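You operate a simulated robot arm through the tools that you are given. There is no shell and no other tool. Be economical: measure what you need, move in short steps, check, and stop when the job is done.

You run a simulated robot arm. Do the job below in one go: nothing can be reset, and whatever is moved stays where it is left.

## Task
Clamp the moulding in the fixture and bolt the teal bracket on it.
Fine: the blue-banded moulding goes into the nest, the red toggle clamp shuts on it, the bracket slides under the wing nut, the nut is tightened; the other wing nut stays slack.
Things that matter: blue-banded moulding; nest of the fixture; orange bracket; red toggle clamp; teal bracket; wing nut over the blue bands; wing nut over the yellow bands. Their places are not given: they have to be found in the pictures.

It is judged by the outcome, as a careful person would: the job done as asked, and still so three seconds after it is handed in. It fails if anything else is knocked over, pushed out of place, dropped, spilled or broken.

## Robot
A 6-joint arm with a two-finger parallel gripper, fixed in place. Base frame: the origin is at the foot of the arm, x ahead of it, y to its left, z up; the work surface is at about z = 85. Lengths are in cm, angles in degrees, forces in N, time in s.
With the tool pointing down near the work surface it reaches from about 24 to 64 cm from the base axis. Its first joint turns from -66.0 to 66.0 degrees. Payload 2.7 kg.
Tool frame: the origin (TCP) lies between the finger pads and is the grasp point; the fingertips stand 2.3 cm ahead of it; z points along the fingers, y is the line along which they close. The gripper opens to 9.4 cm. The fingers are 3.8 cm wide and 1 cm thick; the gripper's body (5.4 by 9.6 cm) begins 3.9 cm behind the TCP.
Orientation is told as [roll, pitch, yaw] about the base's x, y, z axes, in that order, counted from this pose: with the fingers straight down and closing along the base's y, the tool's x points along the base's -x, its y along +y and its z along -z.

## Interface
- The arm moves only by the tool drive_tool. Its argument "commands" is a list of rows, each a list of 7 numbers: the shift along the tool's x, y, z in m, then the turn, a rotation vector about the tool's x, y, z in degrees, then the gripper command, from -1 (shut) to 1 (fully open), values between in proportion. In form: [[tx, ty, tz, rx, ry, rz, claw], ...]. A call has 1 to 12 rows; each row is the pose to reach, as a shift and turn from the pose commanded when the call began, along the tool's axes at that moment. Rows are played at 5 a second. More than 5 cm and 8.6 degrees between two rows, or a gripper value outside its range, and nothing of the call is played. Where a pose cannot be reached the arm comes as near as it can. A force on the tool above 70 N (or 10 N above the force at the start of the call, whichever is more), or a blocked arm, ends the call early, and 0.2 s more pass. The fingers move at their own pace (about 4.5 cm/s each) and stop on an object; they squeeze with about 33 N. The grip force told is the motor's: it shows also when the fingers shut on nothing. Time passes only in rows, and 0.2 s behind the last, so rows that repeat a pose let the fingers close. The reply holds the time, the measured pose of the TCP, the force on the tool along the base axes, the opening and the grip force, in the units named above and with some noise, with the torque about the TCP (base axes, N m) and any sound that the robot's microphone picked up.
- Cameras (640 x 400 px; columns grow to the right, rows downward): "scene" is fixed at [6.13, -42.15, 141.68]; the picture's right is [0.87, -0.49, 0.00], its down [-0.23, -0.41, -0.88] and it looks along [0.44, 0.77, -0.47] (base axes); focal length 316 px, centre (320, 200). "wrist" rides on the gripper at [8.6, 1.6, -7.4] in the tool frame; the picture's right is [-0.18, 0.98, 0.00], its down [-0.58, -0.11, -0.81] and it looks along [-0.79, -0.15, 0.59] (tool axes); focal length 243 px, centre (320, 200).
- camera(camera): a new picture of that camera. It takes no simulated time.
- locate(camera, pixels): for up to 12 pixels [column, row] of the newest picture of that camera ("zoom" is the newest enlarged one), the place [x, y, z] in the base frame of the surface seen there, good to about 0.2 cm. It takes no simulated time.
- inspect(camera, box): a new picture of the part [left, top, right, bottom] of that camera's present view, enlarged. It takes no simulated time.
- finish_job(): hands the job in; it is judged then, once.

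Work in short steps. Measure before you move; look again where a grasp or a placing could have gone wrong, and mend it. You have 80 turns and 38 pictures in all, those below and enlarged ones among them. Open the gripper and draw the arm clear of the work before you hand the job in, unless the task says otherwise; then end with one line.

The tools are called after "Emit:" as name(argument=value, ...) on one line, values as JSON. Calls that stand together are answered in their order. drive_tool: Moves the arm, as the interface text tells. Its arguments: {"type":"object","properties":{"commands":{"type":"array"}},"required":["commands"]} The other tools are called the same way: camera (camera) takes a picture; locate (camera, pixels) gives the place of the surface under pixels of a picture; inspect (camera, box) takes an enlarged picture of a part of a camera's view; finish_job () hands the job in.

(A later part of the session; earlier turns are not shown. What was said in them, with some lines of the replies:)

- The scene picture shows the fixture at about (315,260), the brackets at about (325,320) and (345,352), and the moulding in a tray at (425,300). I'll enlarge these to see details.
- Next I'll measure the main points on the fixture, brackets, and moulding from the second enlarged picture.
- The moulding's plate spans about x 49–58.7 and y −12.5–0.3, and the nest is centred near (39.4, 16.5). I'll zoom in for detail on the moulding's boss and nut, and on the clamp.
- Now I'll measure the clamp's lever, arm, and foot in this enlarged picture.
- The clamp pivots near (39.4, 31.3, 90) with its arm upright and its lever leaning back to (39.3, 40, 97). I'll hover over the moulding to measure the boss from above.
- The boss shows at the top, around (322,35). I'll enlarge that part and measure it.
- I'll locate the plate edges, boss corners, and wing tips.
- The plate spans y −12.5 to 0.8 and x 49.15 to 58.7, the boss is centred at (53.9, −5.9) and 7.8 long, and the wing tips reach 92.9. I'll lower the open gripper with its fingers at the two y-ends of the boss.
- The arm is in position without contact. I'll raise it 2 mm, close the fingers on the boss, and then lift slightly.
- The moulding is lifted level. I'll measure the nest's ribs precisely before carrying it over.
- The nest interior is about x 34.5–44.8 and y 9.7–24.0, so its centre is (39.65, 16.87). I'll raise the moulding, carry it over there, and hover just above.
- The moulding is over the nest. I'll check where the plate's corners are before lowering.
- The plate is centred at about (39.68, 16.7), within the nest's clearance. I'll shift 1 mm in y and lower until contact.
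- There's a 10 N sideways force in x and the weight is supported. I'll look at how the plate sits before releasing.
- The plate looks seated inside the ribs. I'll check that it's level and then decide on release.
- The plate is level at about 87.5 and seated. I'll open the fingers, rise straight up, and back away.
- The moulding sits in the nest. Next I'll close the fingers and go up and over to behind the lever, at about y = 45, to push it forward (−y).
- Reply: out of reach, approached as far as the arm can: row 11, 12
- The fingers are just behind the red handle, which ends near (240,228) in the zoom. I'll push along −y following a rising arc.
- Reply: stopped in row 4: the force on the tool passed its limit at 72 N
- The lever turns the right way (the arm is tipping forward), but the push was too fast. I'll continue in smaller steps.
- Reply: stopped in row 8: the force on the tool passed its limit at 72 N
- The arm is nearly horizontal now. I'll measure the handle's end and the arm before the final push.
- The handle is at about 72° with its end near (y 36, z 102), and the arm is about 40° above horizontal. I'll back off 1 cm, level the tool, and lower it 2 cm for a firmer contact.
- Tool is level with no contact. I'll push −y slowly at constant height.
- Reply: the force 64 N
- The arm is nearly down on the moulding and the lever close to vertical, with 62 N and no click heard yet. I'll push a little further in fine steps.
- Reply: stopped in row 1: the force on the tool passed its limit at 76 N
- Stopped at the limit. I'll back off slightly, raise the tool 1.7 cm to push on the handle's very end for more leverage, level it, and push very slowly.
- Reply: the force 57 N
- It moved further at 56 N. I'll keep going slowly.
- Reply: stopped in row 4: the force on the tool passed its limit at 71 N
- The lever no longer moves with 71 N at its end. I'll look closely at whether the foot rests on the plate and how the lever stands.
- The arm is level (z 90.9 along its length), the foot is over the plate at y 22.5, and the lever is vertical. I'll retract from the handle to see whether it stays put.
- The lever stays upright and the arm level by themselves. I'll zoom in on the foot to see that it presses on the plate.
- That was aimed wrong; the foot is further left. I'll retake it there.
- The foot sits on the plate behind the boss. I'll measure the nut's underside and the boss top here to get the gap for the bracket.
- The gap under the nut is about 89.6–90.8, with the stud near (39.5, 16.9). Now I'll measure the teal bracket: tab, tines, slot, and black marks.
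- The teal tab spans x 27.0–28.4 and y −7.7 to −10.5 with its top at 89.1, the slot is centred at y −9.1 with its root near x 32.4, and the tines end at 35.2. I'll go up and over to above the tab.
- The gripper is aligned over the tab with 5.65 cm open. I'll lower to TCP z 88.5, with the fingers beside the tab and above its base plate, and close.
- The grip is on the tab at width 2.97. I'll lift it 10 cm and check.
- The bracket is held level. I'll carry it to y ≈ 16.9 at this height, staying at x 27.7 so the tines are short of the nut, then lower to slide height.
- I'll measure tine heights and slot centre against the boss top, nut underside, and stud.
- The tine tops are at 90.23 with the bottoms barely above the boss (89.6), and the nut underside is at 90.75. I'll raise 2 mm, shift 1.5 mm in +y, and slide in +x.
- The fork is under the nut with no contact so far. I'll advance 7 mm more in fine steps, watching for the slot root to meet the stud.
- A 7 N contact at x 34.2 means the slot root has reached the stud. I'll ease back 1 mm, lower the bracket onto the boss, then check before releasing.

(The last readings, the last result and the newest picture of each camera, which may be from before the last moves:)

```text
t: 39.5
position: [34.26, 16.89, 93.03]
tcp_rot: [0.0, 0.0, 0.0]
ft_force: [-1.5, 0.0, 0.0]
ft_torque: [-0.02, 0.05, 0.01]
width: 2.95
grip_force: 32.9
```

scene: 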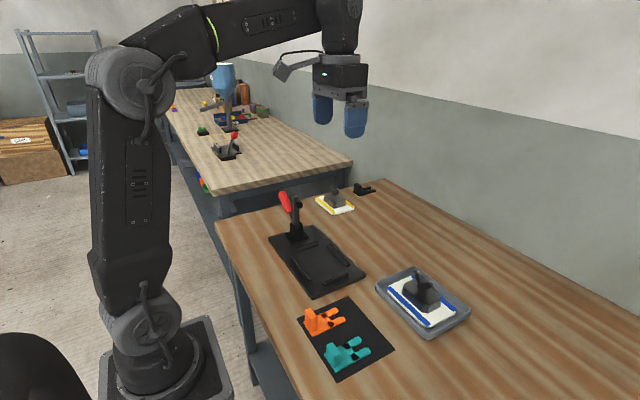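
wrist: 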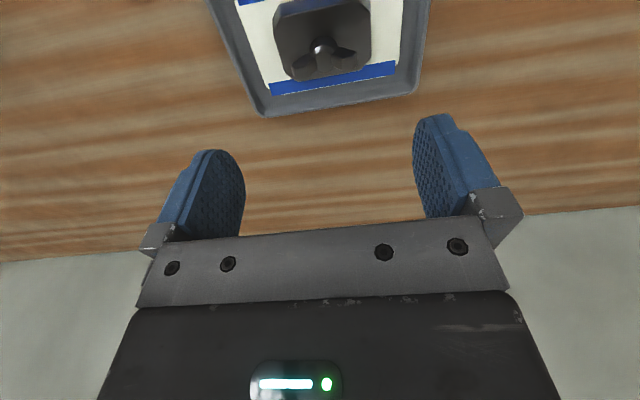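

The bracket's weight is now on the boss. I'll open the fingers slightly without moving and see whether it stays.

Emit:
drive_tool(commands=[[0, 0, 0.0005, 0, 0, 0, -1], [0, 0, 0.0005, 0, 0, 0, -0.25], [0, 0, 0.0005, 0, 0, 0, -0.25], [0, 0, 0.0005, 0, 0, 0, -0.25]])

Emit:
inspect(camera="scene", box=[285, 220, 349, 268])

Emit:
locate(camera="zoom", pixels=[[415, 275], [290, 310], [200, 355], [330, 315], [270, 340], [300, 265]])

```text
t: 40.5
position: [34.26, 16.86, 92.84]
tcp_rot: [-0.1, 0.0, 0.0]
ft_force: [0.6, -0.6, 0.1]
ft_torque: [0.03, -0.01, 0.0]
width: 3.54
grip_force: 0.1
```

```text
8.33 times, centred on (317, 244) of scene
```

zoom: 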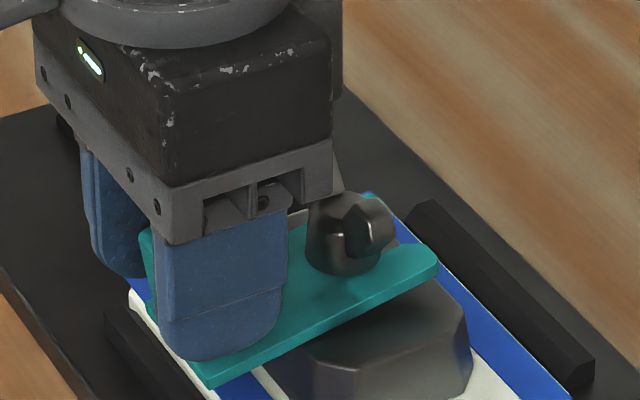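

```text
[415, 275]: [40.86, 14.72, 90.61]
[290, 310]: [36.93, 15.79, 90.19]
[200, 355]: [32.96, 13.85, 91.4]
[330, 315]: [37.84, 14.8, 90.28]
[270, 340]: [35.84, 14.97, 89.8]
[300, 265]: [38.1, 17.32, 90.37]
```

The bracket stays put, tipped a little and retained under the nut. I'll open a bit more and lift straight up clear of the tab.

Emit:
drive_tool(commands=[[0, 0, 0, 0, 0, 0, 0], [0, 0, 0, 0, 0, 0, 0], [0, 0, -0.01, 0, 0, 0, 0], [0, 0, -0.03, 0, 0, 0, 0], [0, 0, -0.06, 0, 0, 0, 0], [0, 0, -0.09, 0, 0, 0, 0], [0, 0, -0.09, 0, 0, 0, 0]])

Emit:
inspect(camera="scene", box=[285, 215, 349, 268])

```text
t: 42.1
position: [34.26, 16.89, 101.93]
tcp_rot: [-0.1, 0.1, 0.0]
ft_force: [-0.4, 0.7, -0.1]
ft_torque: [0.02, 0.0, -0.01]
width: 4.71
grip_force: 0.0
```

```text
7.55 times, centred on (317, 242) of scene
```

zoom: 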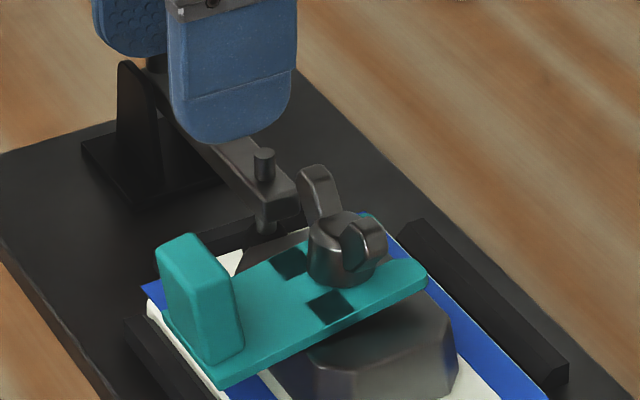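

The bracket rests tilted under the nut, with its slot root at the stud. I'll measure the wings and bracket now.

Emit:
locate(camera="zoom", pixels=[[315, 170], [308, 195], [330, 178], [368, 222], [360, 250], [382, 240], [335, 225], [335, 275], [165, 245], [235, 290], [415, 275], [360, 300]])

```text
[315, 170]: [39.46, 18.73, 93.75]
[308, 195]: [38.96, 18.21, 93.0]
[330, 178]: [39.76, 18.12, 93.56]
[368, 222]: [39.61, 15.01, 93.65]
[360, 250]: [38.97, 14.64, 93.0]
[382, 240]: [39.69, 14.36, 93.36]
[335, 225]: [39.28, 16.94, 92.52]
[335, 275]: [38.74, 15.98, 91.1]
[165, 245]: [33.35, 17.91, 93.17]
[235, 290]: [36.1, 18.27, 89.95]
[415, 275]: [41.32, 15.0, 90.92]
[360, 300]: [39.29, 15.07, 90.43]
```

The wings lie along y, centred at about (39.4, 16.7) with tops at 93.7. I'll turn the tool to yaw +90 so the fingers close along x, moving above the nut at safe height.

Emit:
drive_tool(commands=[[-0.005, 0, -0.01, 0, 0, -8.2, 0], [-0.01, 0, -0.01, 0, 0, -16.4, 0], [-0.015, -0.001, -0.01, 0, 0, -24.6, 0], [-0.02, -0.001, -0.01, 0, 0, -32.8, 0], [-0.025, -0.001, -0.01, 0, 0, -41, 0], [-0.03, -0.001, -0.01, 0, 0, -49.2, 0], [-0.035, -0.002, -0.01, 0, 0, -57.4, 0], [-0.04, -0.002, -0.01, 0, 0, -65.6, 0], [-0.045, -0.002, -0.01, 0, 0, -73.8, 0], [-0.05, -0.002, -0.01, 0, 0, -82, 0], [-0.0515, -0.002, -0.01, 0, 0, -90, 0], [-0.0515, -0.002, -0.01, 0, 0, -90, 0]])

```text
t: 44.7
position: [39.35, 16.71, 102.78]
tcp_rot: [0.0, 0.1, 90.1]
ft_force: [0.0, 0.6, 0.4]
ft_torque: [-0.02, 0.0, 0.0]
width: 4.68
grip_force: 0.1
```

Yaw is 90 with the tool over the nut. The barrel top is at 92.5, so I'll grip only the wings' upper 1 cm: lower to TCP z 95.0 and close.

Emit:
drive_tool(commands=[[0, 0, 0.03, 0, 0, 0, -0.3], [0, 0, 0.055, 0, 0, 0, -0.3], [0, 0, 0.07, 0, 0, 0, -0.3], [0, 0, 0.0775, 0, 0, 0, -0.3], [0, 0, 0.0775, 0, 0, 0, -0.3], [0, 0, 0.0775, 0, 0, 0, -1], [0, 0, 0.0775, 0, 0, 0, -1], [0, 0, 0.0775, 0, 0, 0, -1], [0, 0, 0.0775, 0, 0, 0, -1]])

Emit:
inspect(camera="scene", box=[285, 215, 349, 268])

```text
t: 46.7
position: [39.8, 16.8, 95.24]
tcp_rot: [-0.7, -0.1, 90.1]
ft_force: [40.2, -7.0, -7.5]
ft_torque: [-0.28, -0.81, -0.14]
width: 0.96
grip_force: 32.8
```

```text
7.55 times, centred on (317, 242) of scene
```

zoom: 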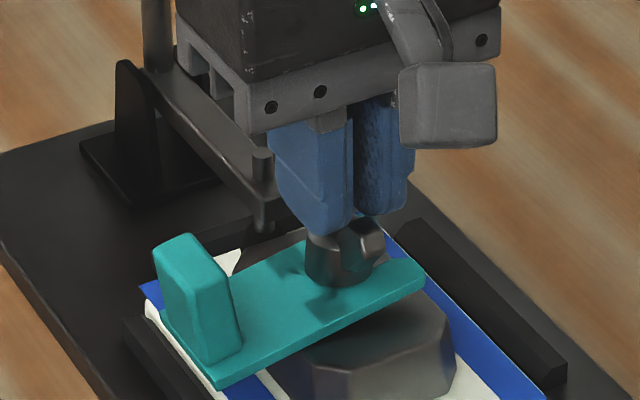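

The wings are gripped (width 0.96), but with 40 N sideways; the nut axis is about 4–5 mm further in +x. I'll shift the commanded pose to relieve it.

Emit:
drive_tool(commands=[[0, -0.0025, 0, 0, 0, 0, -1], [-0.0005, -0.0045, 0.001, 0, 0, 0, -1], [-0.0005, -0.0045, 0.001, 0, 0, 0, -1]])

```text
t: 47.5
position: [39.82, 16.81, 95.3]
tcp_rot: [-0.1, 0.1, 90.1]
ft_force: [4.6, -6.9, 25.5]
ft_torque: [-0.14, -0.08, -0.04]
width: 0.99
grip_force: 33.4
```

Sideways force is gone but 25 N presses downward. I'll lift 4 mm and start turning clockwise (tool rz positive) by 48°.

Emit:
drive_tool(commands=[[0.0008, 0, -0.003, 0, 0, 0, -1], [0.0008, 0, -0.003, 0, 0, 8, -1], [0.0008, 0, -0.003, 0, 0, 16, -1], [0.0008, 0, -0.003, 0, 0, 24, -1], [0.0008, 0, -0.003, 0, 0, 32, -1], [0.0008, 0, -0.003, 0, 0, 40, -1], [0.0008, 0, -0.003, 0, 0, 48, -1], [0.0008, 0, -0.003, 0, 0, 48, -1]])

Emit:
inspect(camera="scene", box=[285, 215, 349, 268])

```text
t: 49.3
position: [39.66, 16.85, 95.24]
tcp_rot: [0.1, 0.3, 41.8]
ft_force: [-3.2, 19.8, -19.9]
ft_torque: [0.57, -0.16, 0.02]
width: 1.0
grip_force: 32.4
```

```text
7.55 times, centred on (317, 242) of scene
```

zoom: 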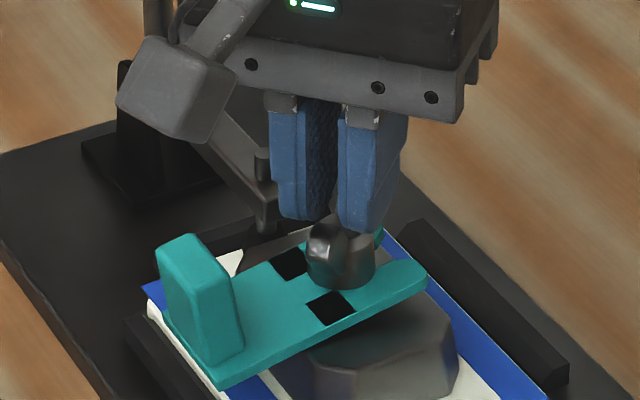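

The nut turned with the fingers, and the bracket didn't move. I'll relieve the 20 N in y and z while turning another 56°.

Emit:
drive_tool(commands=[[-0.0011, 0.0017, 0.002, 0, 0, 0, -1], [-0.0011, 0.0017, 0.002, 0, 0, 8, -1], [-0.0011, 0.0017, 0.0023, 0, 0, 16, -1], [-0.0011, 0.0017, 0.0026, 0, 0, 24, -1], [-0.0011, 0.0017, 0.0029, 0, 0, 32, -1], [-0.0011, 0.0017, 0.0032, 0, 0, 40, -1], [-0.0011, 0.0017, 0.0035, 0, 0, 48, -1], [-0.0011, 0.0017, 0.0035, 0, 0, 56, -1], [-0.0011, 0.0017, 0.0035, 0, 0, 56, -1]])

```text
t: 51.3
position: [39.85, 16.87, 94.99]
tcp_rot: [0.1, -0.1, -14.1]
ft_force: [-16.2, 12.7, 19.2]
ft_torque: [0.26, 0.28, 0.01]
width: 0.96
grip_force: 33.4
```

Almost no torque about z, so the nut is still running freely. I'll continue another 64°, relieving the side load.

Emit:
drive_tool(commands=[[0.0018, 0.0008, -0.0015, 0, 0, 0, -1], [0.0018, 0.0008, -0.0015, 0, 0, 8, -1], [0.0018, 0.0008, -0.0015, 0, 0, 16, -1], [0.0018, 0.0008, -0.0012, 0, 0, 24, -1], [0.0018, 0.0008, -0.0012, 0, 0, 32, -1], [0.0018, 0.0008, -0.0009, 0, 0, 40, -1], [0.0018, 0.0008, -0.0009, 0, 0, 48, -1], [0.0018, 0.0008, -0.0006, 0, 0, 56, -1], [0.0018, 0.0008, -0.0006, 0, 0, 64, -1], [0.0018, 0.0008, -0.0006, 0, 0, 64, -1]])

Emit:
inspect(camera="scene", box=[285, 215, 349, 268])

```text
t: 53.5
position: [39.81, 16.98, 95.09]
tcp_rot: [0.2, -0.2, -78.0]
ft_force: [19.1, -2.2, 2.4]
ft_torque: [-0.74, -0.51, 0.04]
width: 0.99
grip_force: 33.0
```

```text
7.55 times, centred on (317, 242) of scene
```

zoom: 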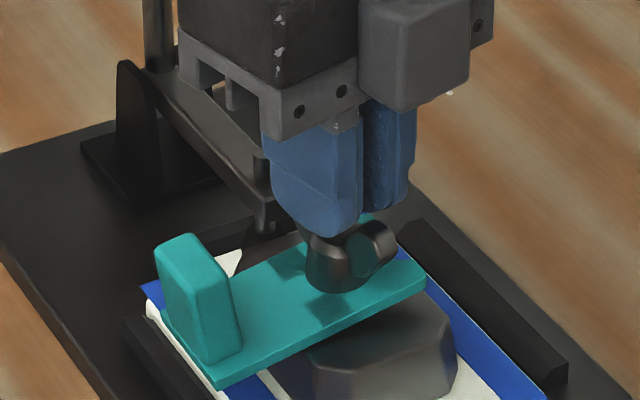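

The nut has turned 168° and the bracket is unchanged. I'll see how much farther the wrist can go, with slight relief in x.

Emit:
drive_tool(commands=[[0, 0.0015, 0.0005, 0, 0, 8, -1], [0, 0.0015, 0.0005, 0, 0, 16, -1], [0, 0.0015, 0.0007, 0, 0, 24, -1], [0, 0.0015, 0.0007, 0, 0, 32, -1], [0, 0.0015, 0.0009, 0, 0, 40, -1], [0, 0.0015, 0.0009, 0, 0, 48, -1], [0, 0.0015, 0.001, 0, 0, 56, -1], [0, 0.0015, 0.001, 0, 0, 56, -1]])

```text
t: 55.3
position: [39.84, 17.04, 94.94]
tcp_rot: [0.3, 0.0, -134.1]
ft_force: [11.9, -16.7, 23.2]
ft_torque: [-0.06, -0.56, 0.04]
width: 0.98
grip_force: 33.0
```

The wrist still turns freely at yaw −134. I'll continue another 48° with relief.

Emit:
drive_tool(commands=[[-0.0004, 0.002, -0.0015, 0, 0, 0, -1], [-0.0004, 0.002, -0.0015, 0, 0, 8, -1], [-0.0004, 0.002, -0.0015, 0, 0, 16, -1], [-0.0004, 0.002, -0.0013, 0, 0, 24, -1], [-0.0004, 0.002, -0.0013, 0, 0, 32, -1], [-0.0004, 0.002, -0.001, 0, 0, 40, -1], [-0.0004, 0.002, -0.001, 0, 0, 48, -1], [-0.0004, 0.002, -0.001, 0, 0, 48, -1]])

Emit:
inspect(camera="scene", box=[285, 215, 349, 268])

```text
t: 56.1
position: [40.05, 16.85, 95.03]
tcp_rot: [-2.0, 0.3, -145.8]
ft_force: [-10.1, 22.2, 3.1]
ft_torque: [0.12, 0.5, -0.02]
width: 0.97
grip_force: 32.5
out of reach, approached as far as the arm can: row 3
stopped in row 3: the force on the tool passed its limit at 82 N (the readings are from after the stop); the commanded pose is now the measured one
```

```text
7.55 times, centred on (317, 242) of scene
```

zoom: 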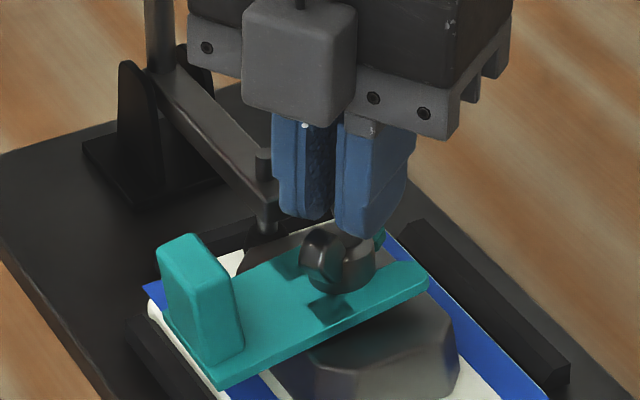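

The wrist limit is near yaw −146, and the nut has turned about 236° so far. I'll release, rise 3 cm, and unwind the wrist toward yaw +35 (the wings' symmetric pose), then measure the nut height.

Emit:
drive_tool(commands=[[0, 0, 0, 0, 0, 0, -0.4], [0, 0, 0, 0, 0, 0, -0.4], [-0.0012, -0.0018, -0.015, -2, -0.3, 0, -0.4], [-0.0012, -0.0018, -0.03, -2, -0.3, 0, -0.4], [-0.0012, -0.0018, -0.03, -2, -0.3, -8.4, -0.4], [-0.0012, -0.0018, -0.03, -2, -0.3, -16.8, -0.4], [-0.0012, -0.0018, -0.03, -2, -0.3, -25.2, -0.4], [-0.0012, -0.0018, -0.03, -2, -0.3, -33.6, -0.4], [-0.0012, -0.0018, -0.03, -2, -0.3, -42, -0.4], [-0.0012, -0.0018, -0.03, -2, -0.3, -50.4, -0.4], [-0.0012, -0.0018, -0.03, -2, -0.3, -58.8, -0.4], [-0.0012, -0.0018, -0.03, -2, -0.3, -67.2, -0.4]])

Emit:
drive_tool(commands=[[0, 0, 0, 0, 0, -8.4, -0.4], [0, 0, 0, 0, 0, -16.8, -0.4], [0, 0, 0, 0, 0, -25.2, -0.4], [0, 0, 0, 0, 0, -33.6, -0.4], [0, 0, 0, 0, 0, -42, -0.4], [0, 0, 0, 0, 0, -50.4, -0.4], [0, 0, 0, 0, 0, -58.8, -0.4], [0, 0, 0, 0, 0, -67.2, -0.4], [0, 0, 0, 0, 0, -75.6, -0.4], [0, 0, 0, 0, 0, -84, -0.4], [0, 0, 0, 0, 0, -92.4, -0.4], [0, 0, 0, 0, 0, -100, -0.4]])

Emit:
inspect(camera="scene", box=[300, 225, 348, 261])

```text
t: 58.7
position: [39.93, 16.63, 98.08]
tcp_rot: [1.0, 0.5, -78.6]
ft_force: [0.0, -0.4, -0.6]
ft_torque: [0.02, 0.03, -0.02]
width: 2.81
grip_force: 0.1
out of reach, approached as far as the arm can: row 3, 4
```

```text
t: 61.3
position: [39.92, 16.58, 97.92]
tcp_rot: [0.4, -1.1, 21.4]
ft_force: [-0.3, -0.3, -0.4]
ft_torque: [-0.02, -0.03, 0.0]
width: 2.82
grip_force: 0.1
```

```text
11.11 times, centred on (324, 243) of scene
```

zoom: 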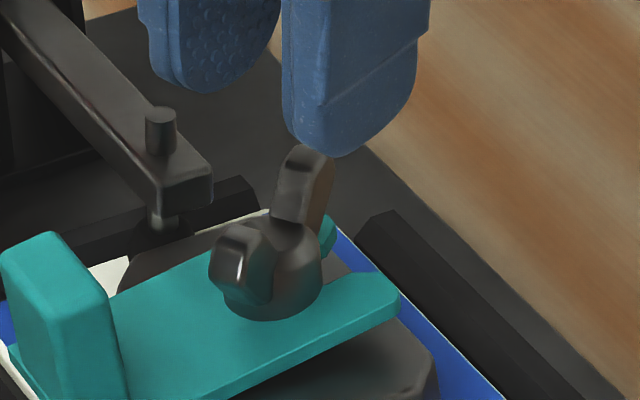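

The nut seems noticeably lower now, touching the bracket. I'll measure it.

Emit:
locate(camera="zoom", pixels=[[300, 155], [315, 165], [240, 235], [225, 250], [255, 245], [265, 310], [285, 245], [385, 285], [350, 320], [180, 330], [130, 380], [60, 240]])

```text
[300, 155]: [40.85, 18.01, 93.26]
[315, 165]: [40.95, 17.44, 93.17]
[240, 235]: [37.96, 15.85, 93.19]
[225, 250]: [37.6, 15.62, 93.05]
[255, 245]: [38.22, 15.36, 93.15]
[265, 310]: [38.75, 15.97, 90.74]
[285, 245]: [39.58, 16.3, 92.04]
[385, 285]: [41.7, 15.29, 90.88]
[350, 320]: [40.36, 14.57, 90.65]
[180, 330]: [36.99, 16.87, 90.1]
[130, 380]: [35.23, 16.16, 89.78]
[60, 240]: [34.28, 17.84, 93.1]
```

The wing tops dropped from 93.7 to 93.2 in 236°, so about 0.7 cm per turn, and the nut now touches the tines. The wings' line is at 35°, so I'll align to yaw 35, lower to TCP z 94.5, and close.

Emit:
drive_tool(commands=[[0.0017, 0.0039, 0, 0.4, 1.1, -7, -0.4], [0.0017, 0.0039, 0, 0.4, 1.1, -13.6, -0.4], [0.0017, 0.0039, 0.015, 0.4, 1.1, -13.6, -0.4], [0.0017, 0.0039, 0.027, 0.4, 1.1, -13.6, -0.4], [0.0017, 0.0039, 0.034, 0.4, 1.1, -13.6, -0.4], [0.0017, 0.0039, 0.034, 0.4, 1.1, -13.6, -0.4], [0.0017, 0.0039, 0.034, 0.4, 1.1, -13.6, -1], [0.0017, 0.0039, 0.034, 0.4, 1.1, -13.6, -1], [0.0017, 0.0039, 0.034, 0.4, 1.1, -13.6, -1], [0.0017, 0.0039, 0.034, 0.4, 1.1, -13.6, -1]])

```text
t: 63.5
position: [39.81, 16.84, 94.6]
tcp_rot: [-0.2, 0.0, 34.8]
ft_force: [7.5, -9.1, -0.1]
ft_torque: [0.11, -0.45, 0.03]
width: 0.96
grip_force: 32.6
```

Good grip with small forces. I'll turn clockwise 88°, following down about 1.7 mm and watching the torque.

Emit:
drive_tool(commands=[[0, 0, 0.0002, 0, 0, 8, -1], [0, 0, 0.0004, 0, 0, 16, -1], [0, 0, 0.0005, 0, 0, 24, -1], [0, 0, 0.0007, 0, 0, 32, -1], [0, 0, 0.0008, 0, 0, 40, -1], [0, 0, 0.001, 0, 0, 48, -1], [0, 0, 0.0011, 0, 0, 56, -1], [0, 0, 0.0013, 0, 0, 64, -1], [0, 0, 0.0014, 0, 0, 72, -1], [0, 0, 0.0016, 0, 0, 80, -1], [0, 0, 0.0017, 0, 0, 88, -1], [0, 0, 0.0017, 0, 0, 88, -1]])

```text
t: 66.1
position: [39.24, 17.32, 94.4]
tcp_rot: [-0.2, 0.1, -52.6]
ft_force: [-29.7, 36.7, 3.8]
ft_torque: [0.83, 1.27, 2.2]
width: 3.91
grip_force: 33.0
```

The fingers were forced open to 3.9 cm with 2.2 N·m, so the nut went tight and the fingers slipped around the wings. I'll open, rise clear, and look.

Emit:
drive_tool(commands=[[0, 0, 0, 0, 0, 88, 0.3], [0, 0, 0, 0, 0, 0, 0.3]])

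Emit:
drive_tool(commands=[[0, 0, 0, 0, 0, 0, 0.3], [0, 0, 0, 0, 0, 0, 0.3], [0, 0, -0.01, 0, 0, 0, 0.3], [0, 0, -0.03, 0, 0, 0, 0.3], [0, 0, -0.04, 0, 0, 0, 0.3], [0, 0, -0.04, 0, 0, 0, 0.3]])

Emit:
inspect(camera="scene", box=[285, 215, 349, 268])

```text
refused: row 1 steps farther than a row can; nothing moved
```

```text
t: 67.5
position: [39.69, 16.99, 98.5]
tcp_rot: [-0.1, -0.1, -53.0]
ft_force: [0.4, 0.6, -0.5]
ft_torque: [0.0, -0.01, 0.0]
width: 6.08
grip_force: 0.1
```

```text
7.55 times, centred on (317, 242) of scene
```

zoom: 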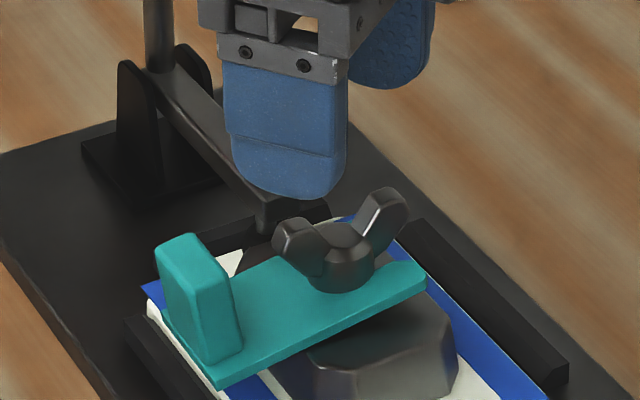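

My stray first row was refused harmlessly. I'll measure the nut and the bracket's tilt.

Emit:
locate(camera="zoom", pixels=[[385, 192], [395, 200], [285, 222], [295, 225], [345, 290], [342, 235], [415, 275], [385, 300], [290, 330], [240, 330], [235, 375], [360, 320]])

```text
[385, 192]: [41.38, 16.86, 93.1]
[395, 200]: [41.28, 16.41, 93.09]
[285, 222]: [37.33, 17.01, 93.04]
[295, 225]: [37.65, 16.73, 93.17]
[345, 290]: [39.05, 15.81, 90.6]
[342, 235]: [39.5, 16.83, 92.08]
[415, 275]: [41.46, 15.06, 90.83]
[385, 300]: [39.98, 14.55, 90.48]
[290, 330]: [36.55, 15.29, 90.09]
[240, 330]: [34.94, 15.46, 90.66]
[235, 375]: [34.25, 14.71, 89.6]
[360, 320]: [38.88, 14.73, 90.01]
```

The wings now lie along x (nut turned from 35° to 0°) with their tops at 93.1. I'll regrip at yaw 0 and turn in small steps while watching torque, to see whether the nut is really tight.

Emit:
drive_tool(commands=[[0, -0.0018, 0, 0, 0, -8, -0.3], [0, -0.0018, 0, 0, 0, -16, -0.3], [0, -0.0018, 0, 0, 0, -24, -0.3], [0, -0.0018, 0, 0, 0, -32, -0.3], [0, -0.0018, 0, 0, 0, -40, -0.3], [0, -0.0018, 0, 0, 0, -48, -0.3], [0, -0.0018, 0.01, 0, 0, -53, -0.3], [0, -0.0018, 0.03, 0, 0, -53, -0.3], [0, -0.0018, 0.04, 0, 0, -53, -0.3], [0, -0.0018, 0.041, 0, 0, -53, -1], [0, -0.0018, 0.041, 0, 0, -53, -1], [0, -0.0018, 0.041, 0, 0, -53, -1]])

Emit:
drive_tool(commands=[[0, 0, 0, 0, 0, 0, -1], [0, 0, 0, 0, 0, 0, -1]])

```text
t: 70.1
position: [39.68, 16.71, 94.31]
tcp_rot: [-0.1, -0.2, 0.0]
ft_force: [-4.4, 7.9, 11.6]
ft_torque: [0.19, 0.22, 0.05]
width: 2.36
grip_force: 32.8
```

```text
t: 70.7
position: [39.55, 16.96, 94.38]
tcp_rot: [0.0, -0.2, 0.0]
ft_force: [-5.9, 9.8, 14.3]
ft_torque: [0.3, 0.14, 0.04]
width: 2.39
grip_force: 32.9
```

A width of 2.39 means the fingers pinched the barrel instead of the wings. I'll open, rise 5 mm, and close again.

Emit:
drive_tool(commands=[[0, 0, 0, 0, 0, 0, -0.2], [0, 0, 0, 0, 0, 0, -0.2], [0, 0.001, -0.005, 0, 0, 0, -0.2], [0, 0.001, -0.005, 0, 0, 0, -1], [0, 0.001, -0.005, 0, 0, 0, -1], [0, 0.001, -0.005, 0, 0, 0, -1], [0, 0.001, -0.005, 0, 0, 0, -1], [0, 0.001, -0.005, 0, 0, 0, -1]])

```text
t: 72.5
position: [39.47, 16.99, 94.88]
tcp_rot: [-0.2, -0.1, -0.1]
ft_force: [-0.7, -0.8, 1.1]
ft_torque: [0.0, -0.01, 0.03]
width: 0.99
grip_force: 33.3
```

Now the wings are held properly (width 0.99, low forces); the earlier slip likely came from going down onto the barrel. I'll turn 32° clockwise and check torque and width.

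Emit:
drive_tool(commands=[[0, 0, 0, 0, 0, 8, -1], [0, 0, 0, 0, 0, 16, -1], [0, 0, 0.0002, 0, 0, 24, -1], [0, 0, 0.0003, 0, 0, 32, -1], [0, 0, 0.0003, 0, 0, 32, -1]])

```text
t: 73.7
position: [39.39, 17.09, 94.79]
tcp_rot: [-0.1, 0.0, -32.0]
ft_force: [-6.3, 10.8, 3.0]
ft_torque: [0.14, 0.07, 1.64]
width: 2.78
grip_force: 32.7
```

Torque 1.6 N·m with the fingers forced open confirms the nut is tight, but on a tipped bracket: from −x its weight overhangs the narrow side of the boss. I'll back the nut off so I can swing the bracket round to lie flat along the boss's long side (tab toward −y). First I'll turn counter-clockwise.

Emit:
drive_tool(commands=[[0, 0, 0, 0, 0, -8, -1], [0, 0, 0, 0, 0, -16, -1], [0, 0, 0, 0, 0, -24, -1], [0, 0, 0, 0, 0, -32, -1], [0, 0, -0.0002, 0, 0, -40, -1], [0, 0, -0.0004, 0, 0, -48, -1], [0, 0, -0.0005, 0, 0, -56, -1], [0, 0, -0.0007, 0, 0, -64, -1], [0, 0, -0.0008, 0, 0, -72, -1], [0, 0, -0.001, 0, 0, -80, -1], [0, 0, -0.0012, 0, 0, -88, -1], [0, 0, -0.0013, 0, 0, -96, -1]])

Emit:
drive_tool(commands=[[0, 0, -0.0002, 0, 0, -8, -1], [0, 0, -0.0004, 0, 0, -16, -1], [0, 0, -0.0005, 0, 0, -24, -1], [0, 0, -0.0007, 0, 0, -32, -1], [0, 0, -0.0008, 0, 0, -40, -1], [0, 0, -0.001, 0, 0, -48, -1], [0, 0, -0.0011, 0, 0, -56, -1], [0, 0, -0.0011, 0, 0, -56, -1]])

```text
t: 76.3
position: [39.65, 16.85, 94.96]
tcp_rot: [-0.2, 0.2, 64.0]
ft_force: [28.4, -20.7, -22.8]
ft_torque: [-0.39, -0.5, -0.07]
width: 0.99
grip_force: 32.7
```

```text
t: 78.1
position: [39.9, 16.95, 95.05]
tcp_rot: [-0.5, 0.3, 120.2]
ft_force: [32.5, -10.9, 0.6]
ft_torque: [0.02, -0.54, -0.02]
width: 0.96
grip_force: 33.4
```

The nut is backed off about 120° freely. I'll release, rise 5 cm, and unwind to yaw 0, ready to grip the tab.

Emit:
drive_tool(commands=[[0, 0, 0, 0, 0, 0, -0.4], [0, 0, 0, 0, 0, 0, -0.3], [0, 0, -0.02, 0, 0, 0, -0.3], [0, 0, -0.05, 0, 0, 0, -0.3], [0, 0, -0.05, 0, 0, 8.4, -0.3], [0, 0, -0.05, 0, 0, 16.8, -0.3], [0, 0, -0.05, 0, 0, 25.2, -0.3], [0, 0, -0.05, 0, 0, 33.6, -0.3], [0, 0, -0.05, 0, 0, 42, -0.3], [0, 0, -0.05, 0, 0, 50.4, -0.3], [0, 0, -0.05, 0, 0, 58.8, -0.3], [0, 0, -0.05, 0, 0, 67.2, -0.3]])

Emit:
drive_tool(commands=[[0, 0, 0, 0, 0, 8.4, -0.1], [0, 0, 0, 0, 0, 16.8, -0.1], [0, 0, 0, 0, 0, 25.2, -0.1], [0, 0, 0, 0, 0, 33.6, -0.1], [0, 0, 0, 0, 0, 42, -0.1], [0, 0, 0, 0, 0, 50.4, 0], [0, 0, 0, 0, 0, 52.8, 0], [0, 0, 0, 0, 0, 52.8, 0]])

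```text
t: 80.7
position: [39.62, 16.97, 100.04]
tcp_rot: [-0.2, 0.1, 52.6]
ft_force: [-0.5, 0.2, -0.2]
ft_torque: [0.02, 0.01, 0.01]
width: 3.31
grip_force: 0.0
```

```text
t: 82.5
position: [39.51, 17.0, 99.97]
tcp_rot: [-0.1, -0.1, -0.1]
ft_force: [0.3, -0.5, 0.4]
ft_torque: [0.0, -0.02, -0.01]
width: 4.73
grip_force: 0.1
```

Yaw is 0 with nothing touched. The tab leans back 9.7°, so I'll tilt the tool to match, come down along the tab's axis to about (33.7, 16.9, 92.5), and close on it.

Emit:
drive_tool(commands=[[0.025, -0.001, 0, 0, -4, 0, 0], [0.05, -0.0013, 0.005, 0, -8, 0, 0], [0.068, -0.0013, 0.015, 0, -9.7, 0, 0], [0.065, -0.0013, 0.035, 0, -9.7, 0, 0], [0.061, -0.0013, 0.055, 0, -9.7, 0, 0], [0.059, -0.0013, 0.067, 0, -9.7, 0, 0], [0.0578, -0.0013, 0.0747, 0, -9.7, 0, 0], [0.0578, -0.0013, 0.0747, 0, -9.7, 0, 0], [0.0578, -0.0013, 0.0747, 0, -9.7, 0, -1], [0.0578, -0.0013, 0.0747, 0, -9.7, 0, -1], [0.0578, -0.0013, 0.0747, 0, -9.7, 0, -1], [0.0578, -0.0013, 0.0747, 0, -9.7, 0, -1]])

```text
t: 85.1
position: [33.67, 16.89, 92.54]
tcp_rot: [-0.2, -9.8, 0.0]
ft_force: [0.1, 0.0, -0.4]
ft_torque: [0.07, 0.06, 0.06]
width: 2.96
grip_force: 32.8
```

Tab gripped (2.96). I'll rotate the tool level about the boss edge, ending with the bracket about 1.5 mm above the boss.

Emit:
drive_tool(commands=[[-0.0018, 0, -0.0017, 0, 3, 0, -1], [-0.0036, 0, -0.0033, 0, 6, 0, -1], [-0.0058, 0, -0.0052, 0, 9.7, 0, -1], [-0.0058, 0, -0.0052, 0, 9.7, 0, -1]])

```text
t: 86.1
position: [34.21, 16.79, 93.19]
tcp_rot: [-0.3, -0.1, 0.0]
ft_force: [-0.4, 0.5, 0.5]
ft_torque: [0.03, -0.11, 0.03]
width: 2.95
grip_force: 33.0
```

The bracket is level with minimal force. I'll swing it about the stud (centre ≈ 39.6, 16.85, radius 5.4) through the first 41° and check the forces.

Emit:
drive_tool(commands=[[-0.0005, -0.0072, 0, 0, 0, -8.2, -1], [-0.0022, -0.0147, 0, 0, 0, -16.4, -1], [-0.0049, -0.022, 0, 0, 0, -24.6, -1], [-0.0086, -0.0288, 0, 0, 0, -32.8, -1], [-0.0132, -0.0349, 0, 0, 0, -41, -1], [-0.0132, -0.0349, 0, 0, 0, -41, -1]])

```text
t: 87.5
position: [35.58, 13.19, 93.16]
tcp_rot: [-0.1, -0.1, 41.0]
ft_force: [0.3, 0.6, 3.4]
ft_torque: [0.33, -0.2, -0.01]
width: 2.95
grip_force: 32.5
```

Forces are small. I'll complete the remaining 49° of the swing.

Emit:
drive_tool(commands=[[-0.0005, -0.0077, -0.0003, 0, 0, -8.2, -1], [-0.0022, -0.0152, -0.0003, 0, 0, -16.4, -1], [-0.0049, -0.0225, -0.0003, 0, 0, -24.6, -1], [-0.0086, -0.0293, -0.0003, 0, 0, -32.8, -1], [-0.0132, -0.0354, -0.0003, 0, 0, -41, -1], [-0.0186, -0.0408, -0.0003, 0, 0, -49, -1], [-0.0186, -0.0408, -0.0003, 0, 0, -49, -1]])

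```text
t: 89.1
position: [39.55, 11.55, 93.22]
tcp_rot: [-0.1, 0.2, 90.0]
ft_force: [4.8, -12.3, 1.0]
ft_torque: [-0.24, -0.11, -0.29]
width: 2.97
grip_force: 32.7
```

The swing is done, and 12 N in −y shows the root seated on the stud. I'll ease off 1 mm, lower onto the boss, and open slightly.

Emit:
drive_tool(commands=[[0.001, -0.0005, 0, 0, 0, 0, -1], [0.001, -0.0005, 0.001, 0, 0, 0, -1], [0.001, -0.0005, 0.002, 0, 0, 0, -1], [0.001, -0.0005, 0.0025, 0, 0, 0, -1], [0.001, -0.0005, 0.0025, 0, 0, 0, -1]])

Emit:
drive_tool(commands=[[0, 0, 0, 0, 0, 0, -0.25], [0, 0, 0, 0, 0, 0, 0], [0, 0, 0, 0, 0, 0, 0], [0, 0, -0.02, 0, 0, 0, 0], [0, 0, -0.05, 0, 0, 0, 0], [0, 0, -0.08, 0, 0, 0, 0], [0, 0, -0.08, 0, 0, 0, 0]])

Emit:
inspect(camera="scene", box=[291, 220, 355, 273])

```text
t: 90.3
position: [39.71, 11.43, 93.03]
tcp_rot: [-0.4, 0.1, 89.9]
ft_force: [-2.1, -1.2, 13.4]
ft_torque: [0.88, 0.21, 0.16]
width: 2.97
grip_force: 32.7
```

```text
t: 91.9
position: [39.87, 11.31, 100.77]
tcp_rot: [0.0, 0.2, 89.9]
ft_force: [0.3, -0.8, -0.6]
ft_torque: [0.01, 0.03, 0.02]
width: 4.69
grip_force: 0.0
```

```text
7.55 times, centred on (323, 246) of scene
```

zoom: 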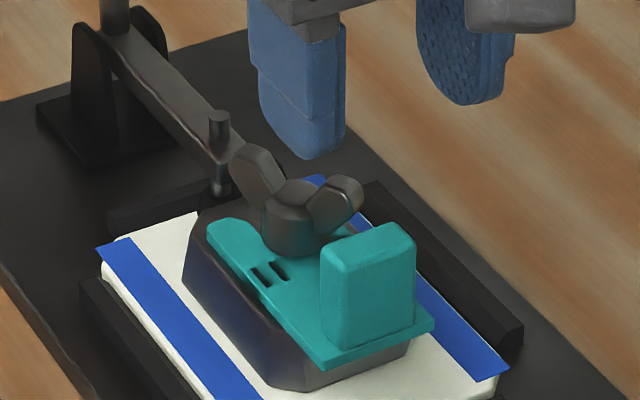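

The bracket now lies flat along the boss. I'll measure it and the wings.

Emit:
locate(camera="zoom", pixels=[[215, 228], [260, 262], [300, 330], [430, 325], [250, 150], [265, 175], [345, 182], [350, 200], [295, 185], [275, 245], [370, 240], [220, 245]])

```text
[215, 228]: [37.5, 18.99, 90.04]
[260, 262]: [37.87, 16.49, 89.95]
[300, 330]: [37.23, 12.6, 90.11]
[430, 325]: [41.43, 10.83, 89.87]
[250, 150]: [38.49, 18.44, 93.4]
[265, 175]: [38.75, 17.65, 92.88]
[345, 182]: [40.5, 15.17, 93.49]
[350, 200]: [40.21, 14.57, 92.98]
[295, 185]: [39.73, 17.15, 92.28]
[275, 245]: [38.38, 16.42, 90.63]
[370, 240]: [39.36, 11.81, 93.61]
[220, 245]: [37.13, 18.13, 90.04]
```

The bracket is flat (90.05 everywhere), wing tops are at 93.45, and the wings' line is at about 121°. I'll align to yaw 121 over (39.6, 16.87), lower to TCP z 95.05, and close.

Emit:
drive_tool(commands=[[-0.02, 0.001, 0, 0, 0, -8, -0.3], [-0.04, 0.002, 0, 0, 0, -16, -0.3], [-0.0556, 0.0027, 0, 0, 0, -24, -0.3], [-0.0556, 0.0027, 0, 0, 0, -31, -0.3], [-0.0556, 0.0027, 0.03, 0, 0, -31, -0.3], [-0.0556, 0.0027, 0.05, 0, 0, -31, -0.3], [-0.0556, 0.0027, 0.0572, 0, 0, -31, -0.3], [-0.0556, 0.0027, 0.0572, 0, 0, -31, -0.3], [-0.0556, 0.0027, 0.0572, 0, 0, -31, -1], [-0.0556, 0.0027, 0.0572, 0, 0, -31, -1], [-0.0556, 0.0027, 0.0572, 0, 0, -31, -1], [-0.0556, 0.0027, 0.0572, 0, 0, -31, -1]])

```text
t: 94.5
position: [39.71, 17.21, 95.26]
tcp_rot: [-0.5, 0.2, 120.9]
ft_force: [24.1, 16.3, -4.9]
ft_torque: [0.05, -0.59, 0.04]
width: 0.95
grip_force: 33.2
```

Gripped on the wings with moderate side load. I'll relieve 1.5 mm and turn clockwise 88°, following down 1.6 mm.

Emit:
drive_tool(commands=[[0, -0.0015, 0, 0, 0, 0, -1], [0, -0.0015, 0, 0, 0, 8, -1], [0, -0.0012, 0.0003, 0, 0, 16, -1], [0, -0.0009, 0.0005, 0, 0, 24, -1], [0, -0.0006, 0.0006, 0, 0, 32, -1], [0, -0.0003, 0.0008, 0, 0, 40, -1], [0, 0, 0.0009, 0, 0, 48, -1], [0, 0, 0.0011, 0, 0, 56, -1], [0, 0, 0.0012, 0, 0, 64, -1], [0, 0, 0.0014, 0, 0, 72, -1], [0, 0, 0.0015, 0, 0, 80, -1], [0, 0, 0.0016, 0, 0, 88, -1]])

```text
t: 97.1
position: [39.86, 16.92, 95.26]
tcp_rot: [-0.4, -0.8, 32.7]
ft_force: [32.7, -3.9, 6.8]
ft_torque: [-0.11, -0.63, 0.01]
width: 0.99
grip_force: 33.0
```

No torque yet. I'll relieve the 33 N side load, lower 3 mm for better wing overlap, and turn another 64°.

Emit:
drive_tool(commands=[[-0.0022, -0.0018, 0.0015, 0, 0, 0, -1], [-0.0022, -0.0018, 0.003, 0, 0, 0, -1], [-0.0022, -0.0018, 0.003, 0, 0, 8, -1], [-0.0022, -0.0018, 0.0032, 0, 0, 16, -1], [-0.0022, -0.0018, 0.0034, 0, 0, 24, -1], [-0.0022, -0.0018, 0.0036, 0, 0, 32, -1], [-0.0022, -0.0018, 0.0038, 0, 0, 40, -1], [-0.0022, -0.0018, 0.004, 0, 0, 48, -1], [-0.0022, -0.0018, 0.0041, 0, 0, 56, -1], [-0.0022, -0.0018, 0.0042, 0, 0, 64, -1], [-0.0022, -0.0018, 0.0042, 0, 0, 64, -1]])

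```text
t: 99.5
position: [39.63, 16.92, 94.58]
tcp_rot: [-0.2, 0.0, -30.8]
ft_force: [-0.2, 4.7, 10.8]
ft_torque: [0.01, -0.08, 2.07]
width: 2.63
grip_force: 32.8
```

Torque reached 2.1 N·m and the fingers slipped on the wings, so the nut is tight against the flat bracket. I'll open, go back to yaw 0, regrip, and nip it up once more to confirm.

Emit:
drive_tool(commands=[[0, 0, 0, 0, 0, 0, 0.1], [0, 0, 0, 0, 0, 0, 0.1], [0, 0, -0.002, 0, 0, -8, 0.1], [0, 0, -0.002, 0, 0, -16, 0.1], [0, 0, -0.002, 0, 0, -24, 0.1], [0, 0, -0.002, 0, 0, -31, 0.1], [0, 0, -0.002, 0, 0, -31, -1], [0, 0, -0.002, 0, 0, -31, -1], [0, 0, -0.002, 0, 0, -31, -1], [0, 0, -0.002, 0, 0, -31, -1], [0, 0, -0.002, 0, 0, -31, -1]])

Emit:
drive_tool(commands=[[0, 0, 0, 0, 0, 4, -1], [0, 0, 0, 0, 0, 8, -1], [0, 0, 0, 0, 0, 8, -1]])

```text
t: 101.9
position: [39.62, 16.95, 94.91]
tcp_rot: [-0.2, 0.0, -0.2]
ft_force: [0.7, 5.3, 0.3]
ft_torque: [0.12, -0.02, 0.0]
width: 0.98
grip_force: 33.6
```

```text
t: 102.7
position: [39.72, 16.97, 94.84]
tcp_rot: [-0.2, -0.1, -8.0]
ft_force: [-0.4, 9.9, -2.0]
ft_torque: [0.17, -0.01, 1.31]
width: 1.13
grip_force: 32.4
```

With the wings held at 0°, an 8° twist gives 1.3 N·m at once, so the nut is tight. I'll release, rise, and back off to the −y side, clear of everything.

Emit:
drive_tool(commands=[[0, 0, 0, 0, 0, 0, 0], [0, 0, 0, 0, 0, 0, 0], [0, 0, -0.02, 0, 0, 0, 0], [0, 0, -0.06, 0, 0, 0, 0], [0, 0, -0.1, 0, 0, 0, 0.5], [0, 0, -0.14, 0, 0, 0, 0.5], [0.02, -0.04, -0.17, 0, 0, 0, 0.5], [0.03, -0.08, -0.18, 0, 0, 0, 0.5], [0.03, -0.12, -0.19, 0, 0, 0, 0.5], [0.03, -0.16, -0.19, 0, 0, 0, 0.5], [0.03, -0.16, -0.19, 0, 0, 0, 0.5]])

Emit:
inspect(camera="scene", box=[255, 170, 415, 300])

```text
refused: row 7 steps farther than a row can; nothing moved
```

```text
3.08 times, centred on (335, 235) of scene
```

zoom: 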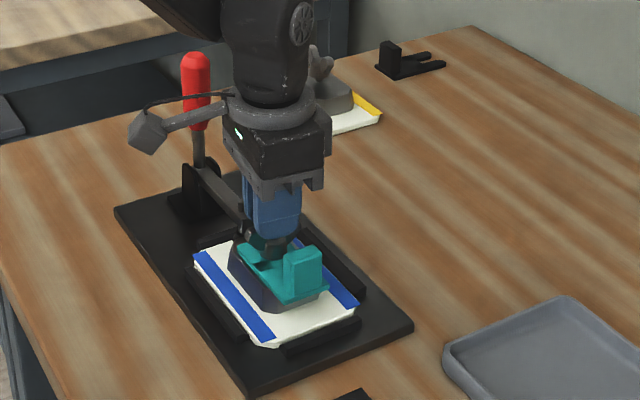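

The move was refused (one step too long), but the picture shows everything in order: lever upright, moulding nested, bracket flat under the nut. I'll repeat the retreat with shorter steps.

Emit:
drive_tool(commands=[[0, 0, 0, 0, 0, 0, 0], [0, 0, 0, 0, 0, 0, 0], [0, 0, 0, 0, 0, 0, 0], [0, 0, -0.02, 0, 0, 0, 0], [0, 0, -0.06, 0, 0, 0, 0], [0, 0, -0.1, 0, 0, 0, 0], [0, 0, -0.14, 0, 0, 0, 0], [0.01, -0.03, -0.16, 0, 0, 0, 0], [0.02, -0.07, -0.16, 0, 0, 0, 0], [0.03, -0.11, -0.16, 0, 0, 0, 0], [0.03, -0.15, -0.16, 0, 0, 0, 0], [0.03, -0.15, -0.16, 0, 0, 0, 0]])

Emit:
inspect(camera="scene", box=[270, 190, 366, 280])

```text
t: 105.3
position: [34.49, 2.45, 110.78]
tcp_rot: [-0.2, -0.1, -8.0]
ft_force: [1.5, 0.6, -0.2]
ft_torque: [-0.02, -0.01, -0.02]
width: 4.7
grip_force: 0.0
```

```text
refused: no pictures are left
5 turns are left
```

The gripper is open and the arm is clear. The last readings show the nut tight, the bracket flat, and the clamp shut, so I'm handing in.

Emit:
finish_job()

```text
The job is handed in.
```

I handed the job in with the moulding in the nest, the red clamp shut on it, and the teal bracket flat under its tightened wing nut. I never touched the other wing nut. I heard no click from the clamp, and I had no pictures left for a final check after backing the arm away.
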